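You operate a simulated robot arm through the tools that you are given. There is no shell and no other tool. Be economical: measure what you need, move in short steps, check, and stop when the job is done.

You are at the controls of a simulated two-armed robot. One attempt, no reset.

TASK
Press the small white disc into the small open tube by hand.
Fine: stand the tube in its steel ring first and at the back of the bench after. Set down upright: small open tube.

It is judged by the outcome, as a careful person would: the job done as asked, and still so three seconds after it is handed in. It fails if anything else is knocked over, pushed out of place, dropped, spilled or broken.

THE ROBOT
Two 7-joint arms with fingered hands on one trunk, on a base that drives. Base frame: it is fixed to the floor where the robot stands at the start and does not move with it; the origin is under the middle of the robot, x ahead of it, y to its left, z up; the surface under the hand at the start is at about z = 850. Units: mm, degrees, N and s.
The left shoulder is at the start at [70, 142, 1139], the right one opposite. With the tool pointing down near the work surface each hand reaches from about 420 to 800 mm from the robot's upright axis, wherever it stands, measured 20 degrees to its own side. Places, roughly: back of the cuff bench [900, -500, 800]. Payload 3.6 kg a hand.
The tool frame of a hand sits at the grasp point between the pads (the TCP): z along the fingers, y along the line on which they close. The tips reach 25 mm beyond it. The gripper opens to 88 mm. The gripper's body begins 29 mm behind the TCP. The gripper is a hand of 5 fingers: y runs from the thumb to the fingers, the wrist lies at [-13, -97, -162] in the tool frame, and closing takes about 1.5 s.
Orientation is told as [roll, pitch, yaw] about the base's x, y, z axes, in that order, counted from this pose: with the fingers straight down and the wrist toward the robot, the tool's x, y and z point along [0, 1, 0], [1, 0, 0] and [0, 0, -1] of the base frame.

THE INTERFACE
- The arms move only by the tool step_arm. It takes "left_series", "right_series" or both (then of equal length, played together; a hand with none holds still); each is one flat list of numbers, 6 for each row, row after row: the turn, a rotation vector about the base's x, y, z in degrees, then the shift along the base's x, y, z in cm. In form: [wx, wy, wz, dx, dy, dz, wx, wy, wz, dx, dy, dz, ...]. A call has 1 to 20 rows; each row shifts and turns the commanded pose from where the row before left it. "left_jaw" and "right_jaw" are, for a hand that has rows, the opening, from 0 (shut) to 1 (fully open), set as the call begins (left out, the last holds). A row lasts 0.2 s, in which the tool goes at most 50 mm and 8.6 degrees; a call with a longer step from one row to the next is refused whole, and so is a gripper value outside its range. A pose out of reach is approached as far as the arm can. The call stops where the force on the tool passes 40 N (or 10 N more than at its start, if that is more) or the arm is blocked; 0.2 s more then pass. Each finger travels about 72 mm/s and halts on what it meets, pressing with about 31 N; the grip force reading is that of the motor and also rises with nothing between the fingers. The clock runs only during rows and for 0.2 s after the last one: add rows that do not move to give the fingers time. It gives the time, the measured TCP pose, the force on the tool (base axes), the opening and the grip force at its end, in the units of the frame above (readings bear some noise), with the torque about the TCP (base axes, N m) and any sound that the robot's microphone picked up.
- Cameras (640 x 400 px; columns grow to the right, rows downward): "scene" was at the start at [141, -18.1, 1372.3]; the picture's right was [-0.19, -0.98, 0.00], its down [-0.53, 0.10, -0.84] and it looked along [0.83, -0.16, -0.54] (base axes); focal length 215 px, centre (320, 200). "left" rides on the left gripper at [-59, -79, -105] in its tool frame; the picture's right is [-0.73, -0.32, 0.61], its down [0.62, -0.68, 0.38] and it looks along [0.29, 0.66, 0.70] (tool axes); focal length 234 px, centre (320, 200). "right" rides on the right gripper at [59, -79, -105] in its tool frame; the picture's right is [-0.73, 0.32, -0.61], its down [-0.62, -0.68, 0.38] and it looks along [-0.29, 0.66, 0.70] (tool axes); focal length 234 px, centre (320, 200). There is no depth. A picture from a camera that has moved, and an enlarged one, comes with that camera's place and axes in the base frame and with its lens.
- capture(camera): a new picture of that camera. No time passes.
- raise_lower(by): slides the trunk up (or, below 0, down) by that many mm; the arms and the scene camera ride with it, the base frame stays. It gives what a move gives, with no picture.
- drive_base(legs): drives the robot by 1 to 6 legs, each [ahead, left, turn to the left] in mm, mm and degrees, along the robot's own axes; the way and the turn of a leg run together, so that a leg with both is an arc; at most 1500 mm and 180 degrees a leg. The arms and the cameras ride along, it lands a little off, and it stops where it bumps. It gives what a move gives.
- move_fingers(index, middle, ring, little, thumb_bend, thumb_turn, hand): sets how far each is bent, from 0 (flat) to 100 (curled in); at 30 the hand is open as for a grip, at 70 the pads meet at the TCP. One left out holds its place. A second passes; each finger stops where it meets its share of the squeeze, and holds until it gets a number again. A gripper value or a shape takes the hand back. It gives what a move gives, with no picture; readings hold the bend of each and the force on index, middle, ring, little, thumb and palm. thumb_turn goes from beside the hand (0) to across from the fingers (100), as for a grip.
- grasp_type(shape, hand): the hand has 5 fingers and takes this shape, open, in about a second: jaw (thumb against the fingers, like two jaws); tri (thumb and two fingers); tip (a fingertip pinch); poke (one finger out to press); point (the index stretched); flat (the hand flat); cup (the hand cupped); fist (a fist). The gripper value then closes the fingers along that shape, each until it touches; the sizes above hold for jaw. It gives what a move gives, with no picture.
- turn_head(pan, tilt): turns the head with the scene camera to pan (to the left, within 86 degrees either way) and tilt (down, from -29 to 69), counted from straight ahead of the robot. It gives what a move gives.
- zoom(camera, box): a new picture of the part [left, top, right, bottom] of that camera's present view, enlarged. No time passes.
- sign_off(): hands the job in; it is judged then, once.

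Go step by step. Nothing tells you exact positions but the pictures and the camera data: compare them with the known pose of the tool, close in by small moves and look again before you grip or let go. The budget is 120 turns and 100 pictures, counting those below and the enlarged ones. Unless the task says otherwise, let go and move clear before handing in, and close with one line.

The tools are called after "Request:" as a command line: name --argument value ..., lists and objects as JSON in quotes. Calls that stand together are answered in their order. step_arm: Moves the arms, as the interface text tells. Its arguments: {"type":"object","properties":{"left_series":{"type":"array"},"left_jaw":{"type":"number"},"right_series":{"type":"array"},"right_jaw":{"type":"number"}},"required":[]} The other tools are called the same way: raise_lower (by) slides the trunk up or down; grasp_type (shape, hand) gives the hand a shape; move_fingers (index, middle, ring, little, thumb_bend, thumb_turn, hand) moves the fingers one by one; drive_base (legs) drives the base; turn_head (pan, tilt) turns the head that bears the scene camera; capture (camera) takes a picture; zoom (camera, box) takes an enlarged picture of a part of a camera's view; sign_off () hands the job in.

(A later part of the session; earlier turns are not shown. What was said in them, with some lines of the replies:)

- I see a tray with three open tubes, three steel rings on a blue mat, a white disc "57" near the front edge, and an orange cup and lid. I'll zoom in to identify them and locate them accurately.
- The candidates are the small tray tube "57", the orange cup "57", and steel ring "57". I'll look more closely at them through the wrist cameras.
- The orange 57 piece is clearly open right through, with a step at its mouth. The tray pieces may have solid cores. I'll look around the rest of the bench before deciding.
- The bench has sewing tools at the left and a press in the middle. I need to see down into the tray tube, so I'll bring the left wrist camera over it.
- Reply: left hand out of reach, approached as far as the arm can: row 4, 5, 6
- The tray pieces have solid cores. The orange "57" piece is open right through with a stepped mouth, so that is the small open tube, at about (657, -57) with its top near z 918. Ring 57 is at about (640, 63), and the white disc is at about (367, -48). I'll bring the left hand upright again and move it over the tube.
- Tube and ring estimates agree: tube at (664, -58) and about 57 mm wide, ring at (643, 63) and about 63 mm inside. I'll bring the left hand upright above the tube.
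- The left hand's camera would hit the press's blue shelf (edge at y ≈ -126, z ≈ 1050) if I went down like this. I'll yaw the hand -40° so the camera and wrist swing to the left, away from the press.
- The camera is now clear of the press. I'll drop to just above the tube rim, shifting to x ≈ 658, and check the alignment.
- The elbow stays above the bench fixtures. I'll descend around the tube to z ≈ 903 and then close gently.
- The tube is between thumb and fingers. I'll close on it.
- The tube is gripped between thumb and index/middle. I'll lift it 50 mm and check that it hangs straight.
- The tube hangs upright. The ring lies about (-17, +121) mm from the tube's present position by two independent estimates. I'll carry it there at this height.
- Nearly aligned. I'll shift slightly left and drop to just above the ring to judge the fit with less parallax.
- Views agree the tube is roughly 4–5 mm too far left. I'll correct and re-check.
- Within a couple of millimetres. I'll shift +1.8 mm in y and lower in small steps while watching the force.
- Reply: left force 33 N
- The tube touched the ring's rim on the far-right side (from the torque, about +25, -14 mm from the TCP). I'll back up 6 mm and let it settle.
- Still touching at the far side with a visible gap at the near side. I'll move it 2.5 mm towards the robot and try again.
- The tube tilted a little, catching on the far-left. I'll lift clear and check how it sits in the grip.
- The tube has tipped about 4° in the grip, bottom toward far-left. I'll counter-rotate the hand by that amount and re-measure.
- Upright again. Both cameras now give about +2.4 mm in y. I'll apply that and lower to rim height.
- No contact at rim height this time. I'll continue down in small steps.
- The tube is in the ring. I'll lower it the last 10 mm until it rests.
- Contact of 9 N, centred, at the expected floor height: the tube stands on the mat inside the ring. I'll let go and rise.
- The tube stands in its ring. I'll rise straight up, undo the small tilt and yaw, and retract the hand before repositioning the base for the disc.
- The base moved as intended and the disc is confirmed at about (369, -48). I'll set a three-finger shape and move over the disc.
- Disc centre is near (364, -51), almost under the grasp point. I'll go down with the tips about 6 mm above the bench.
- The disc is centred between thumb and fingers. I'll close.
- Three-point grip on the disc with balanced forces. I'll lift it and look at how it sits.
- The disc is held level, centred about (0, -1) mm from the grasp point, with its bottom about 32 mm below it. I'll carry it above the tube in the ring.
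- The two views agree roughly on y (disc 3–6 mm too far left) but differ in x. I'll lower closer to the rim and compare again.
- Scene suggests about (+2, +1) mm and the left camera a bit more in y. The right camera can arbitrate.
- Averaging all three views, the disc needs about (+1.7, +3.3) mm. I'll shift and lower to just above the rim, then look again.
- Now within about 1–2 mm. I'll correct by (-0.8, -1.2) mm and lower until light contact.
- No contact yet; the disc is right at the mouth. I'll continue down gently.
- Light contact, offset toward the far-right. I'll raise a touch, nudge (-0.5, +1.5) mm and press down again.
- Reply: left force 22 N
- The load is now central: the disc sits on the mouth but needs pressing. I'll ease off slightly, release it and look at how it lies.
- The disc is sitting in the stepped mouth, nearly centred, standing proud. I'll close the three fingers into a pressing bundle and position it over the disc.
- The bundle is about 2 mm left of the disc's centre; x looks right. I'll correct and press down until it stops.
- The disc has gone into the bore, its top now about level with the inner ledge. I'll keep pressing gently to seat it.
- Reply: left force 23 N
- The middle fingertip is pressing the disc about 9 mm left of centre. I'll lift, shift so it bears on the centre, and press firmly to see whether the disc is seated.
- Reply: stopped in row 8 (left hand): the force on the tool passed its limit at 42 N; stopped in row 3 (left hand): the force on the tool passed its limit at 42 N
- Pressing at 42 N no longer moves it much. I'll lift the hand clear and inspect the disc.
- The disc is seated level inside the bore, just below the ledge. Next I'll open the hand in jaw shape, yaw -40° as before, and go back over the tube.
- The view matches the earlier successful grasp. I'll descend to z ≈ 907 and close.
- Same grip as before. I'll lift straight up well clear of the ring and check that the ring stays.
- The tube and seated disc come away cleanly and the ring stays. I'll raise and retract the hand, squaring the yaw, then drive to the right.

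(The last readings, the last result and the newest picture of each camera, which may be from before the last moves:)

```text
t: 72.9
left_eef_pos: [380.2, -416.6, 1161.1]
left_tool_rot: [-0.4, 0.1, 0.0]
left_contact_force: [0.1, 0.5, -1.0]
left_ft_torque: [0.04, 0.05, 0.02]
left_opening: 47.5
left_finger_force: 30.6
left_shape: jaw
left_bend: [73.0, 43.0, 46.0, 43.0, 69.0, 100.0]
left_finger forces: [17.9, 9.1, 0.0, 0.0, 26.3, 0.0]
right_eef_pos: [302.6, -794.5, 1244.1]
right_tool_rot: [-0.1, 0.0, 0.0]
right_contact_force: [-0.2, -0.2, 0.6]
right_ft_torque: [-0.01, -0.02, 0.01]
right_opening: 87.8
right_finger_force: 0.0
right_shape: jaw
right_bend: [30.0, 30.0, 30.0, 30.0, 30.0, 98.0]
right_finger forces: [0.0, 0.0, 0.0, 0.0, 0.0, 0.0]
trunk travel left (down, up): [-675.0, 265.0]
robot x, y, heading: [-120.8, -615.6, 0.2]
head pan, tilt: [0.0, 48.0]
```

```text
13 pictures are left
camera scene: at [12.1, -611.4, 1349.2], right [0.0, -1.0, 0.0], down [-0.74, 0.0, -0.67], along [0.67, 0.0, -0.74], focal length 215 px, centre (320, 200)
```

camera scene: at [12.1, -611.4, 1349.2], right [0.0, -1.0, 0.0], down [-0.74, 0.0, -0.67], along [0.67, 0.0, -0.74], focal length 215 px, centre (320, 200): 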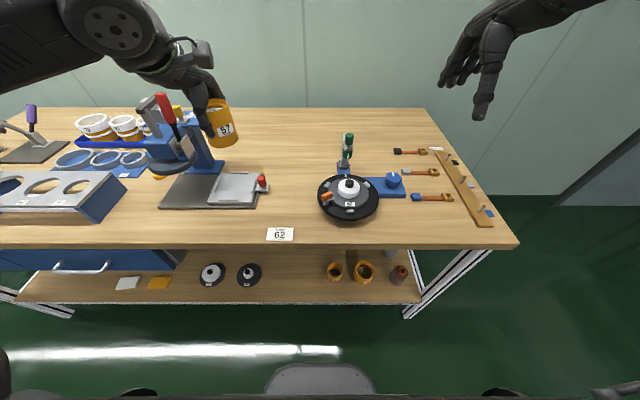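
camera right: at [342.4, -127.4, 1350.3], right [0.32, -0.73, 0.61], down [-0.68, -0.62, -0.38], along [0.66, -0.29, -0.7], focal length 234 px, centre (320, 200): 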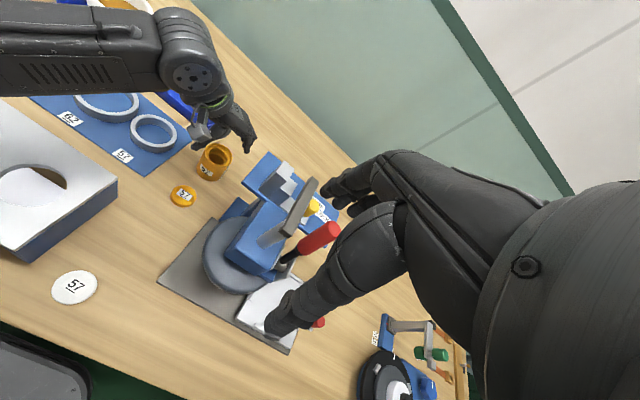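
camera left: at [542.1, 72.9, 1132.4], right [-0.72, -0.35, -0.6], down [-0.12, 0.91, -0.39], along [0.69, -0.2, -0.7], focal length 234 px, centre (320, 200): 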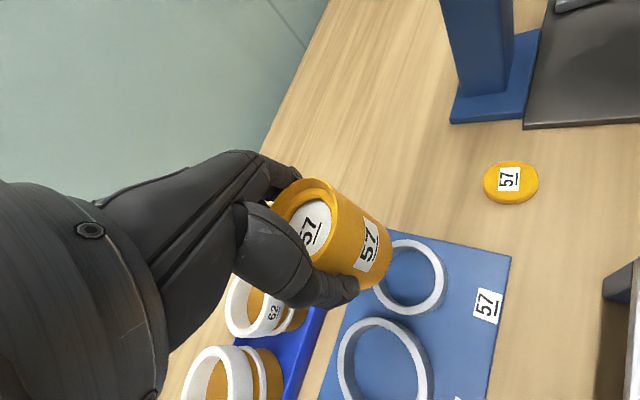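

The back area around (840, -480) is clear. I'll drive forward toward the bench, keeping a gap to its front edge.

Request:
drive_base --legs '[[165, 0, 0]]'

Request:
step_arm --left_series '[0, 0, 0, 4, -1, 0, 0, 0, 0, 4, -1, 0, 0, 0, 0, 4, -1, 0, 0, 0, 0, 4, -1, -2, 0, 0, 0, 4, -1, -3, 0, 0, 0, 3, -1, -4, 0, 0, 0, 2, 0, -4, 0, 0, 0, 2, 0, -4, 0, 0, 0, 0, 0, 0]'

```text
t: 74.3
left_eef_pos: [542.8, -415.3, 1161.5]
left_tool_rot: [-0.4, 0.1, 0.1]
left_contact_force: [-0.5, -0.6, -1.2]
left_ft_torque: [-0.01, -0.01, 0.02]
left_opening: 47.7
left_finger_force: 30.8
left_shape: jaw
left_bend: [73.0, 43.0, 46.0, 43.0, 69.0, 100.0]
left_finger forces: [17.8, 9.1, 0.1, 0.0, 26.2, 0.0]
right_eef_pos: [464.3, -794.1, 1245.5]
right_tool_rot: [0.0, -0.1, 0.3]
right_contact_force: [-0.3, -0.1, 0.5]
right_ft_torque: [-0.01, -0.01, 0.0]
right_opening: 87.5
right_finger_force: 0.1
right_shape: jaw
right_bend: [30.0, 30.0, 30.0, 30.0, 30.0, 98.0]
right_finger forces: [0.1, 0.0, 0.0, 0.1, 0.1, 0.0]
trunk travel left (down, up): [-675.0, 265.0]
robot x, y, heading: [40.8, -612.7, 0.1]
head pan, tilt: [0.0, 48.0]
```

```text
refused: row 5 steps farther than a row can; nothing moved
```

Request:
step_arm --left_series '[0, 0, 0, 3.2, -0.7, 0, 0, 0, 0, 3.2, -0.7, -1, 0, 0, 0, 3.2, -0.7, -2, 0, 0, 0, 3.2, -0.7, -2.5, 0, 0, 0, 3.2, -0.7, -2.5, 0, 0, 0, 3.2, -0.7, -2.5, 0, 0, 0, 3.2, -0.7, -2.5, 0, 0, 0, 3, -0.7, -2.5, 0, 0, 0, 2, -0.7, -2, 0, 0, 0, 0, 0, 0]'

Request:
capture --camera "scene"

```text
t: 76.5
left_eef_pos: [807.1, -473.3, 993.6]
left_tool_rot: [-0.3, 0.1, 0.1]
left_contact_force: [-0.1, -0.9, -2.2]
left_ft_torque: [0.0, -0.01, 0.01]
left_opening: 47.2
left_finger_force: 30.8
left_shape: jaw
left_bend: [73.0, 43.0, 46.0, 43.0, 69.0, 100.0]
left_finger forces: [18.1, 9.0, 0.0, 0.1, 26.0, 0.1]
left hand out of reach, approached as far as the arm can: row 9
right_eef_pos: [466.2, -793.8, 1245.3]
right_tool_rot: [-0.2, 0.1, 0.3]
right_contact_force: [0.3, 0.3, 1.0]
right_ft_torque: [0.02, -0.01, 0.03]
right_opening: 87.7
right_finger_force: 0.1
right_shape: jaw
right_bend: [30.0, 30.0, 30.0, 30.0, 30.0, 98.0]
right_finger forces: [0.0, 0.1, 0.1, 0.0, 0.1, 0.0]
trunk travel left (down, up): [-675.0, 265.0]
robot x, y, heading: [45.4, -613.9, 0.3]
head pan, tilt: [0.0, 48.0]
```

```text
12 pictures are left
camera scene: at [176.3, -610.2, 1349.2], right [0.0, -1.0, 0.0], down [-0.74, 0.0, -0.67], along [0.67, 0.0, -0.74], focal length 215 px, centre (320, 200)
```

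scene: 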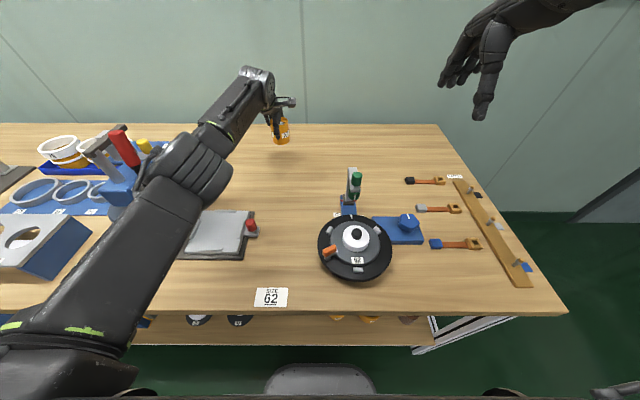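

The arm's limit is x ≈ 807 from here. The lower shelf front is at x ≈ 330 and my base front at about 290, so I can edge forward 25 mm, then lower the trunk to keep the arm level and at full reach.

Request:
drive_base --legs '[[25, 0, 0]]'

Request:
raise_lower --by -70

Request:
step_arm --left_series '[0, 0, 0, 1, -0.5, 0, 0, 0, 0, 1, -0.5, 0, 0, 0, 0, 0, 0, 0]'

```text
t: 77.3
left_eef_pos: [827.7, -472.7, 995.3]
left_tool_rot: [-0.4, -0.1, 0.2]
left_contact_force: [0.2, 0.1, -0.9]
left_ft_torque: [0.0, -0.04, -0.01]
left_opening: 47.0
left_finger_force: 31.4
left_shape: jaw
left_bend: [73.0, 43.0, 46.0, 43.0, 69.0, 100.0]
left_finger forces: [18.1, 9.0, 0.0, 0.1, 26.0, 0.0]
right_eef_pos: [486.3, -794.5, 1246.3]
right_tool_rot: [-0.1, -0.3, 0.2]
right_contact_force: [0.4, 0.3, 0.2]
right_ft_torque: [-0.01, -0.01, 0.0]
right_opening: 87.4
right_finger_force: 0.0
right_shape: jaw
right_bend: [30.0, 30.0, 30.0, 30.0, 30.0, 98.0]
right_finger forces: [0.1, 0.0, 0.1, 0.0, 0.0, 0.1]
trunk travel left (down, up): [-675.0, 265.0]
robot x, y, heading: [71.0, -605.3, 0.3]
head pan, tilt: [0.0, 48.0]
```

```text
t: 78.4
left_eef_pos: [830.6, -474.3, 923.6]
left_tool_rot: [-0.4, 0.0, 0.1]
left_contact_force: [0.4, 0.0, -1.5]
left_ft_torque: [0.0, -0.02, 0.0]
left_opening: 47.4
left_finger_force: 31.0
left_shape: jaw
left_bend: [73.0, 43.0, 46.0, 43.0, 69.0, 100.0]
left_finger forces: [18.2, 9.1, 0.0, 0.0, 26.0, 0.1]
right_eef_pos: [491.0, -795.0, 1175.6]
right_tool_rot: [0.0, 0.0, 0.3]
right_contact_force: [0.0, 0.1, 0.3]
right_ft_torque: [-0.01, -0.01, -0.02]
right_opening: 87.9
right_finger_force: 0.0
right_shape: jaw
right_bend: [30.0, 30.0, 30.0, 30.0, 30.0, 98.0]
right_finger forces: [0.0, 0.1, 0.0, 0.0, 0.0, 0.0]
trunk travel left (down, up): [-605.0, 335.0]
robot x, y, heading: [69.3, -613.5, 0.3]
head pan, tilt: [0.0, 48.0]
```

```text
t: 79.2
left_eef_pos: [831.2, -477.6, 918.8]
left_tool_rot: [-0.4, 0.1, 0.1]
left_contact_force: [-0.5, -0.2, -0.5]
left_ft_torque: [0.01, -0.01, -0.01]
left_opening: 47.2
left_finger_force: 30.3
left_shape: jaw
left_bend: [73.0, 43.0, 46.0, 43.0, 69.0, 100.0]
left_finger forces: [18.1, 9.0, 0.0, 0.0, 26.0, 0.0]
left hand out of reach, approached as far as the arm can: row 1, 2
right_eef_pos: [491.2, -793.9, 1175.1]
right_tool_rot: [0.1, 0.0, 0.3]
right_contact_force: [-0.8, -0.7, 0.5]
right_ft_torque: [0.0, -0.02, 0.03]
right_opening: 88.0
right_finger_force: 0.1
right_shape: jaw
right_bend: [30.0, 30.0, 30.0, 30.0, 30.0, 98.0]
right_finger forces: [0.0, 0.0, 0.1, 0.0, 0.1, 0.0]
trunk travel left (down, up): [-605.0, 335.0]
robot x, y, heading: [67.6, -609.8, 0.2]
head pan, tilt: [0.0, 48.0]
```

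The tube is at (831, -478), about 15 mm above the bench. I'll check the surroundings and the base clearance.

Request:
turn_head --pan 0 --tilt 60

Request:
capture --camera "scene"

Request:
zoom --camera "scene" --box '[230, 0, 350, 80]'

```text
t: 80.0
left_eef_pos: [831.2, -477.1, 919.0]
left_tool_rot: [-0.4, 0.2, 0.1]
left_contact_force: [-0.3, -0.2, -1.1]
left_ft_torque: [-0.02, 0.01, -0.02]
left_opening: 47.0
left_finger_force: 30.8
left_shape: jaw
left_bend: [73.0, 43.0, 46.0, 43.0, 69.0, 100.0]
left_finger forces: [18.1, 8.9, 0.0, 0.1, 26.0, 0.1]
right_eef_pos: [491.6, -793.6, 1175.2]
right_tool_rot: [0.0, 0.0, 0.2]
right_contact_force: [-0.3, 0.3, -0.5]
right_ft_torque: [0.02, -0.02, 0.0]
right_opening: 87.5
right_finger_force: 0.1
right_shape: jaw
right_bend: [30.0, 30.0, 30.0, 30.0, 30.0, 98.0]
right_finger forces: [0.1, 0.0, 0.0, 0.1, 0.1, 0.0]
trunk travel left (down, up): [-605.0, 335.0]
robot x, y, heading: [69.6, -608.3, 0.2]
head pan, tilt: [0.0, 60.0]
```

```text
11 pictures are left
camera scene: at [189.0, -611.1, 1263.9], right [0.0, -1.0, 0.0], down [-0.87, 0.0, -0.5], along [0.5, 0.0, -0.87], focal length 215 px, centre (320, 200)
```

scene: 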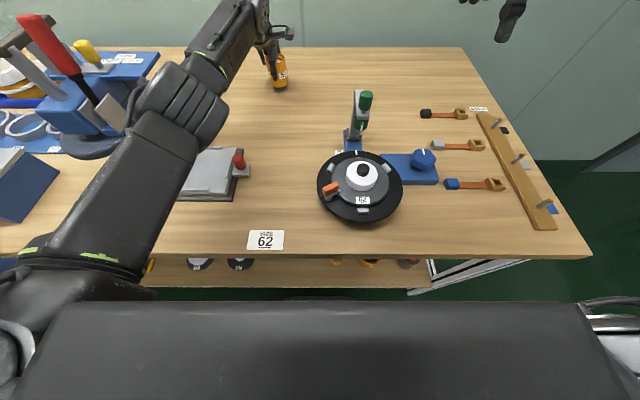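

```text
5.00 times, centred on (290, 40) of scene
camera zoom: at [189.0, -611.1, 1263.9], right [0.0, -1.0, 0.0], down [-0.87, 0.0, -0.5], along [0.5, 0.0, -0.87], focal length 1076 px, centre (470, 1000)
```

zoom: 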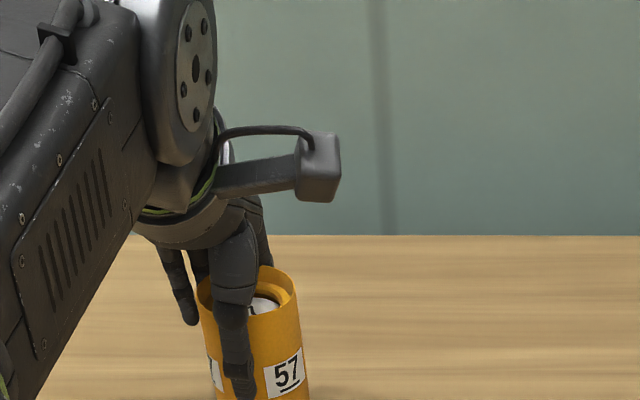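

All clear around the tube. The base still has a few centimetres before the shelf, so I'll creep 25 mm further to get the tube deeper onto the back of the bench.

Request:
drive_base --legs '[[25, 0, 0]]'

```text
t: 80.8
left_eef_pos: [853.8, -477.7, 921.2]
left_tool_rot: [-0.4, -0.1, 0.2]
left_contact_force: [-0.5, -0.3, -1.0]
left_ft_torque: [0.01, 0.0, 0.02]
left_opening: 47.0
left_finger_force: 31.0
left_shape: jaw
left_bend: [73.0, 43.0, 46.0, 43.0, 69.0, 100.0]
left_finger forces: [18.2, 9.0, 0.0, 0.0, 26.0, 0.0]
right_eef_pos: [513.8, -795.2, 1176.0]
right_tool_rot: [0.0, -0.3, 0.2]
right_contact_force: [-0.6, 0.5, 0.1]
right_ft_torque: [0.06, -0.03, 0.0]
right_opening: 88.0
right_finger_force: 0.0
right_shape: jaw
right_bend: [30.0, 30.0, 30.0, 30.0, 30.0, 98.0]
right_finger forces: [0.1, 0.0, 0.1, 0.0, 0.1, 0.0]
trunk travel left (down, up): [-605.0, 335.0]
robot x, y, heading: [92.5, -609.8, -0.1]
head pan, tilt: [0.0, 60.0]
```

No bump; the tube is at x ≈ 854. I'll lower it gently onto the bench.

Request:
raise_lower --by -12

Request:
step_arm --left_series '[0, 0, 0, -0.1, 0, -0.2, 0, 0, 0, 0, 0, -0.2, 0, 0, 0, 0, 0, 0]'

```text
t: 81.4
left_eef_pos: [855.2, -478.6, 907.5]
left_tool_rot: [-0.3, 0.1, 0.2]
left_contact_force: [-0.6, 0.0, -0.7]
left_ft_torque: [0.03, -0.01, -0.01]
left_opening: 47.1
left_finger_force: 31.3
left_shape: jaw
left_bend: [73.0, 43.0, 46.0, 43.0, 69.0, 100.0]
left_finger forces: [18.1, 9.1, 0.0, 0.0, 26.0, 0.0]
right_eef_pos: [517.1, -794.0, 1163.8]
right_tool_rot: [0.0, 0.0, 0.2]
right_contact_force: [0.1, 0.1, 0.7]
right_ft_torque: [0.03, -0.01, -0.03]
right_opening: 87.8
right_finger_force: 0.0
right_shape: jaw
right_bend: [30.0, 30.0, 30.0, 30.0, 30.0, 98.0]
right_finger forces: [0.1, 0.0, 0.0, 0.0, 0.0, 0.0]
trunk travel left (down, up): [-593.0, 347.0]
robot x, y, heading: [97.9, -612.4, 0.1]
head pan, tilt: [0.0, 60.0]
```

```text
t: 82.2
left_eef_pos: [854.9, -477.9, 903.2]
left_tool_rot: [-0.4, 0.1, 0.0]
left_contact_force: [-1.2, 0.8, -0.8]
left_ft_torque: [0.03, 0.0, -0.02]
left_opening: 47.2
left_finger_force: 31.3
left_shape: jaw
left_bend: [73.0, 43.0, 46.0, 43.0, 69.0, 100.0]
left_finger forces: [18.2, 9.0, 0.0, 0.0, 26.0, 0.1]
right_eef_pos: [516.4, -795.3, 1163.8]
right_tool_rot: [0.0, -0.1, 0.2]
right_contact_force: [0.0, 0.1, 0.7]
right_ft_torque: [0.0, 0.0, -0.02]
right_opening: 87.8
right_finger_force: 0.0
right_shape: jaw
right_bend: [30.0, 30.0, 30.0, 30.0, 30.0, 98.0]
right_finger forces: [0.0, 0.0, 0.0, 0.0, 0.1, 0.0]
trunk travel left (down, up): [-593.0, 347.0]
robot x, y, heading: [97.0, -611.6, 0.6]
head pan, tilt: [0.0, 60.0]
```

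Request:
step_arm --left_series '[0, 0, 0, 0, 0, -0.15, 0, 0, 0, 0, 0, -0.15, 0, 0, 0, 0, 0, 0]'

Request:
zoom --camera "scene" --box '[240, 0, 340, 100]'

```text
t: 83.0
left_eef_pos: [854.5, -478.6, 900.9]
left_tool_rot: [-0.4, 0.0, 0.1]
left_contact_force: [-0.4, 0.0, -1.0]
left_ft_torque: [0.0, 0.03, 0.01]
left_opening: 46.9
left_finger_force: 30.7
left_shape: jaw
left_bend: [73.0, 43.0, 46.0, 43.0, 69.0, 100.0]
left_finger forces: [18.2, 9.0, 0.0, 0.0, 26.0, 0.1]
right_eef_pos: [517.1, -794.6, 1163.3]
right_tool_rot: [0.0, -0.1, 0.1]
right_contact_force: [-0.2, 0.5, 0.3]
right_ft_torque: [0.0, -0.01, 0.0]
right_opening: 87.7
right_finger_force: 0.0
right_shape: jaw
right_bend: [30.0, 30.0, 30.0, 30.0, 30.0, 98.0]
right_finger forces: [0.1, 0.0, 0.0, 0.1, 0.1, 0.1]
trunk travel left (down, up): [-593.0, 347.0]
robot x, y, heading: [94.0, -607.1, 0.2]
head pan, tilt: [0.0, 60.0]
```

```text
4.00 times, centred on (290, 50) of scene
camera zoom: at [213.4, -611.0, 1251.9], right [0.0, -1.0, 0.0], down [-0.87, 0.0, -0.5], along [0.5, 0.0, -0.87], focal length 861 px, centre (440, 800)
```

zoom: 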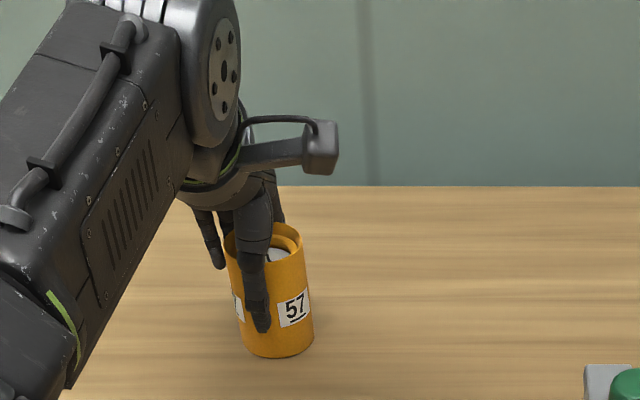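

It hangs vertical and almost on the bench. I'll lower a little more until it touches.

Request:
step_arm --left_series '[0, 0, 0, 0, 0, -0.15, 0, 0, 0, 0, 0, -0.15, 0, 0, 0, 0, 0, 0]'

```text
t: 83.8
left_eef_pos: [853.4, -478.1, 899.4]
left_tool_rot: [-0.4, -0.1, 0.1]
left_contact_force: [3.2, 0.5, 7.3]
left_ft_torque: [0.02, -0.07, 0.0]
left_opening: 47.3
left_finger_force: 31.8
left_shape: jaw
left_bend: [73.0, 43.0, 46.0, 43.0, 70.0, 100.0]
left_finger forces: [19.9, 10.8, 0.0, 0.1, 26.1, 0.0]
right_eef_pos: [515.1, -793.1, 1164.0]
right_tool_rot: [0.0, -0.2, 0.2]
right_contact_force: [-0.5, -0.7, 0.3]
right_ft_torque: [0.03, 0.01, -0.02]
right_opening: 87.8
right_finger_force: 0.0
right_shape: jaw
right_bend: [30.0, 30.0, 30.0, 30.0, 30.0, 98.0]
right_finger forces: [0.1, 0.0, 0.0, 0.0, 0.0, 0.0]
trunk travel left (down, up): [-593.0, 347.0]
robot x, y, heading: [91.7, -607.6, 0.1]
head pan, tilt: [0.0, 60.0]
```

Contact of 7 N, so it stands on the bench. I'll open the hand and look before rising.

Request:
step_arm --left_series '[0, 0, 0, 0, 0, 0, 0, 0, 0, 0, 0, 0, 0, 0, 0, 0, 0, 0, 0, 0, 0, 0, 0, 0, 0, 0, 0, 0, 0, 0]' --left_jaw 1

Request:
capture --camera "left"

```text
t: 85.0
left_eef_pos: [854.4, -477.6, 899.0]
left_tool_rot: [-0.4, 0.1, 0.1]
left_contact_force: [-0.1, 0.1, -0.5]
left_ft_torque: [0.03, 0.0, 0.0]
left_opening: 87.9
left_finger_force: 0.1
left_shape: jaw
left_bend: [30.0, 30.0, 30.0, 30.0, 30.0, 98.0]
left_finger forces: [0.3, 0.0, 0.1, 0.0, 0.2, 0.1]
right_eef_pos: [515.4, -794.1, 1163.2]
right_tool_rot: [0.0, -0.1, 0.2]
right_contact_force: [-0.3, 0.7, 0.5]
right_ft_torque: [0.01, -0.02, -0.02]
right_opening: 87.8
right_finger_force: 0.0
right_shape: jaw
right_bend: [30.0, 30.0, 30.0, 30.0, 30.0, 98.0]
right_finger forces: [0.1, 0.1, 0.0, 0.0, 0.0, 0.1]
trunk travel left (down, up): [-593.0, 347.0]
robot x, y, heading: [90.7, -609.4, 0.2]
head pan, tilt: [0.0, 60.0]
```

```text
8 pictures are left
camera left: at [775.3, -535.9, 1002.2], right [-0.32, -0.73, -0.6], down [-0.68, 0.62, -0.39], along [0.66, 0.29, -0.7], focal length 234 px, centre (320, 200)
```

left: 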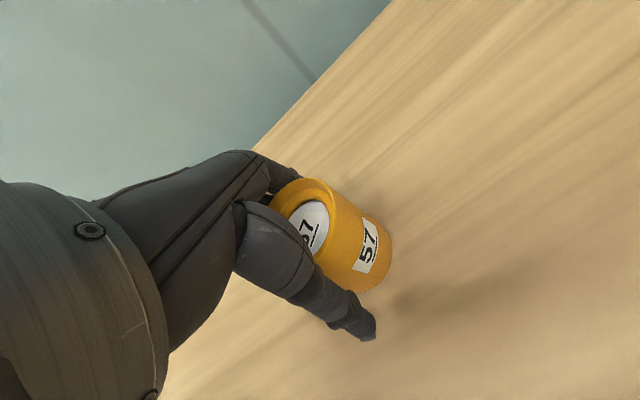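

The tube stands free with the disc in it. I'll raise the trunk to lift the hand straight up.

Request:
raise_lower --by 160

Request:
drive_base --legs '[[-150, 0, 0]]'

Request:
turn_head --pan 15 --tilt 45

Request:
capture --camera "scene"

```text
t: 86.8
left_eef_pos: [854.1, -478.0, 1058.0]
left_tool_rot: [-0.4, 0.1, 0.0]
left_contact_force: [0.3, 0.2, -0.1]
left_ft_torque: [0.02, 0.0, 0.01]
left_opening: 88.0
left_finger_force: 0.0
left_shape: jaw
left_bend: [30.0, 30.0, 30.0, 30.0, 30.0, 98.0]
left_finger forces: [0.1, 0.1, 0.0, 0.1, 0.0, 0.0]
right_eef_pos: [516.1, -794.1, 1323.1]
right_tool_rot: [0.1, -0.1, 0.1]
right_contact_force: [-0.8, -0.1, 0.9]
right_ft_torque: [-0.02, 0.0, 0.03]
right_opening: 87.7
right_finger_force: 0.0
right_shape: jaw
right_bend: [30.0, 30.0, 30.0, 30.0, 30.0, 98.0]
right_finger forces: [0.1, 0.1, 0.0, 0.0, 0.1, 0.0]
trunk travel left (down, up): [-753.0, 187.0]
robot x, y, heading: [91.2, -607.1, 0.5]
head pan, tilt: [0.0, 60.0]
```

```text
t: 88.2
left_eef_pos: [708.0, -477.0, 1055.5]
left_tool_rot: [-0.4, 0.2, 0.1]
left_contact_force: [-1.0, 0.1, -1.4]
left_ft_torque: [0.02, -0.01, 0.02]
left_opening: 87.9
left_finger_force: 0.1
left_shape: jaw
left_bend: [30.0, 30.0, 30.0, 30.0, 30.0, 98.0]
left_finger forces: [0.1, 0.0, 0.0, 0.0, 0.0, 0.0]
right_eef_pos: [369.6, -793.7, 1322.0]
right_tool_rot: [0.0, 0.2, 0.4]
right_contact_force: [0.4, -0.1, 0.7]
right_ft_torque: [0.05, 0.02, -0.04]
right_opening: 87.7
right_finger_force: 0.0
right_shape: jaw
right_bend: [30.0, 30.0, 30.0, 30.0, 30.0, 98.0]
right_finger forces: [0.0, 0.0, 0.0, 0.1, 0.1, 0.0]
trunk travel left (down, up): [-753.0, 187.0]
robot x, y, heading: [-56.2, -612.6, 0.2]
head pan, tilt: [0.0, 60.0]
```

```text
t: 88.9
left_eef_pos: [704.0, -476.0, 1058.8]
left_tool_rot: [-0.4, 0.0, 0.2]
left_contact_force: [-0.2, 0.8, 0.6]
left_ft_torque: [0.01, -0.01, 0.0]
left_opening: 87.9
left_finger_force: 0.0
left_shape: jaw
left_bend: [30.0, 30.0, 30.0, 30.0, 30.0, 98.0]
left_finger forces: [0.0, 0.1, 0.0, 0.0, 0.0, 0.0]
right_eef_pos: [366.6, -793.9, 1324.0]
right_tool_rot: [0.0, -0.1, 0.4]
right_contact_force: [0.0, 0.1, -0.1]
right_ft_torque: [0.0, -0.02, 0.01]
right_opening: 87.5
right_finger_force: 0.1
right_shape: jaw
right_bend: [30.0, 30.0, 30.0, 30.0, 30.0, 98.0]
right_finger forces: [0.0, 0.0, 0.1, 0.1, 0.0, 0.1]
trunk travel left (down, up): [-753.0, 187.0]
robot x, y, heading: [-58.3, -610.9, -0.0]
head pan, tilt: [15.0, 45.0]
```

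```text
7 pictures are left
camera scene: at [74.9, -590.5, 1431.4], right [0.26, -0.96, 0.0], down [-0.68, -0.19, -0.71], along [0.68, 0.19, -0.71], focal length 215 px, centre (320, 200)
```

scene: 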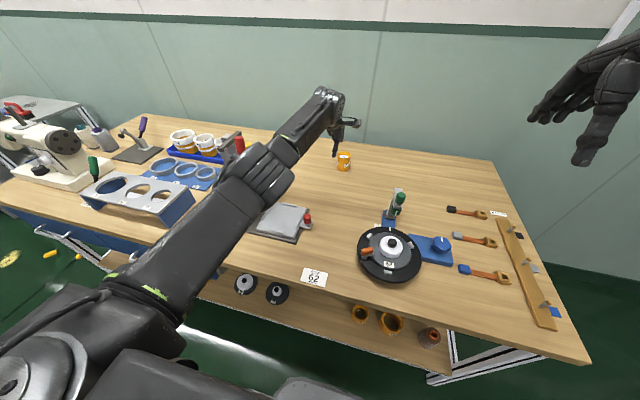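

The tube stands alone near the back of the bench. One close look to confirm.

Request:
zoom --camera "scene" --box '[304, 135, 384, 185]'

Request:
zoom --camera "scene" --box '[60, 110, 260, 230]'

```text
8.00 times, centred on (344, 160) of scene
camera zoom: at [74.9, -590.5, 1431.4], right [0.26, -0.96, 0.0], down [-0.68, -0.19, -0.71], along [0.68, 0.19, -0.71], focal length 1722 px, centre (128, 520)
```

zoom: 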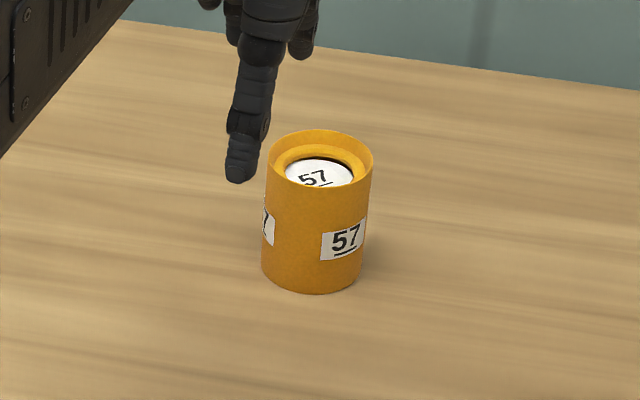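

```text
3.20 times, centred on (160, 170) of scene
camera zoom: at [74.9, -590.5, 1431.4], right [0.26, -0.96, 0.0], down [-0.68, -0.19, -0.71], along [0.68, 0.19, -0.71], focal length 689 px, centre (832, 296)
```

zoom: 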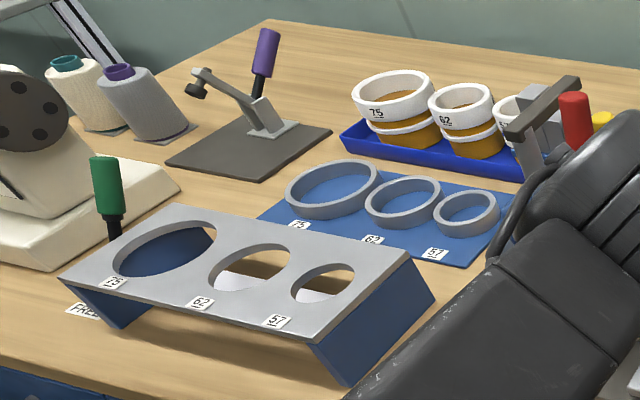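

The tube stands upright at the back with the white disc seated in it. The rings, tray and other items I can see are where they were, and the hand is clear, so I'm handing in.

Request:
sign_off

```text
The job is handed in.
```

The white disc "57" is pressed into the open orange tube while it stood in its steel ring, and the tube now stands upright at the back of the bench at about (854, -478), nearer the front than the listed (900, -500) because of the arm's reach.
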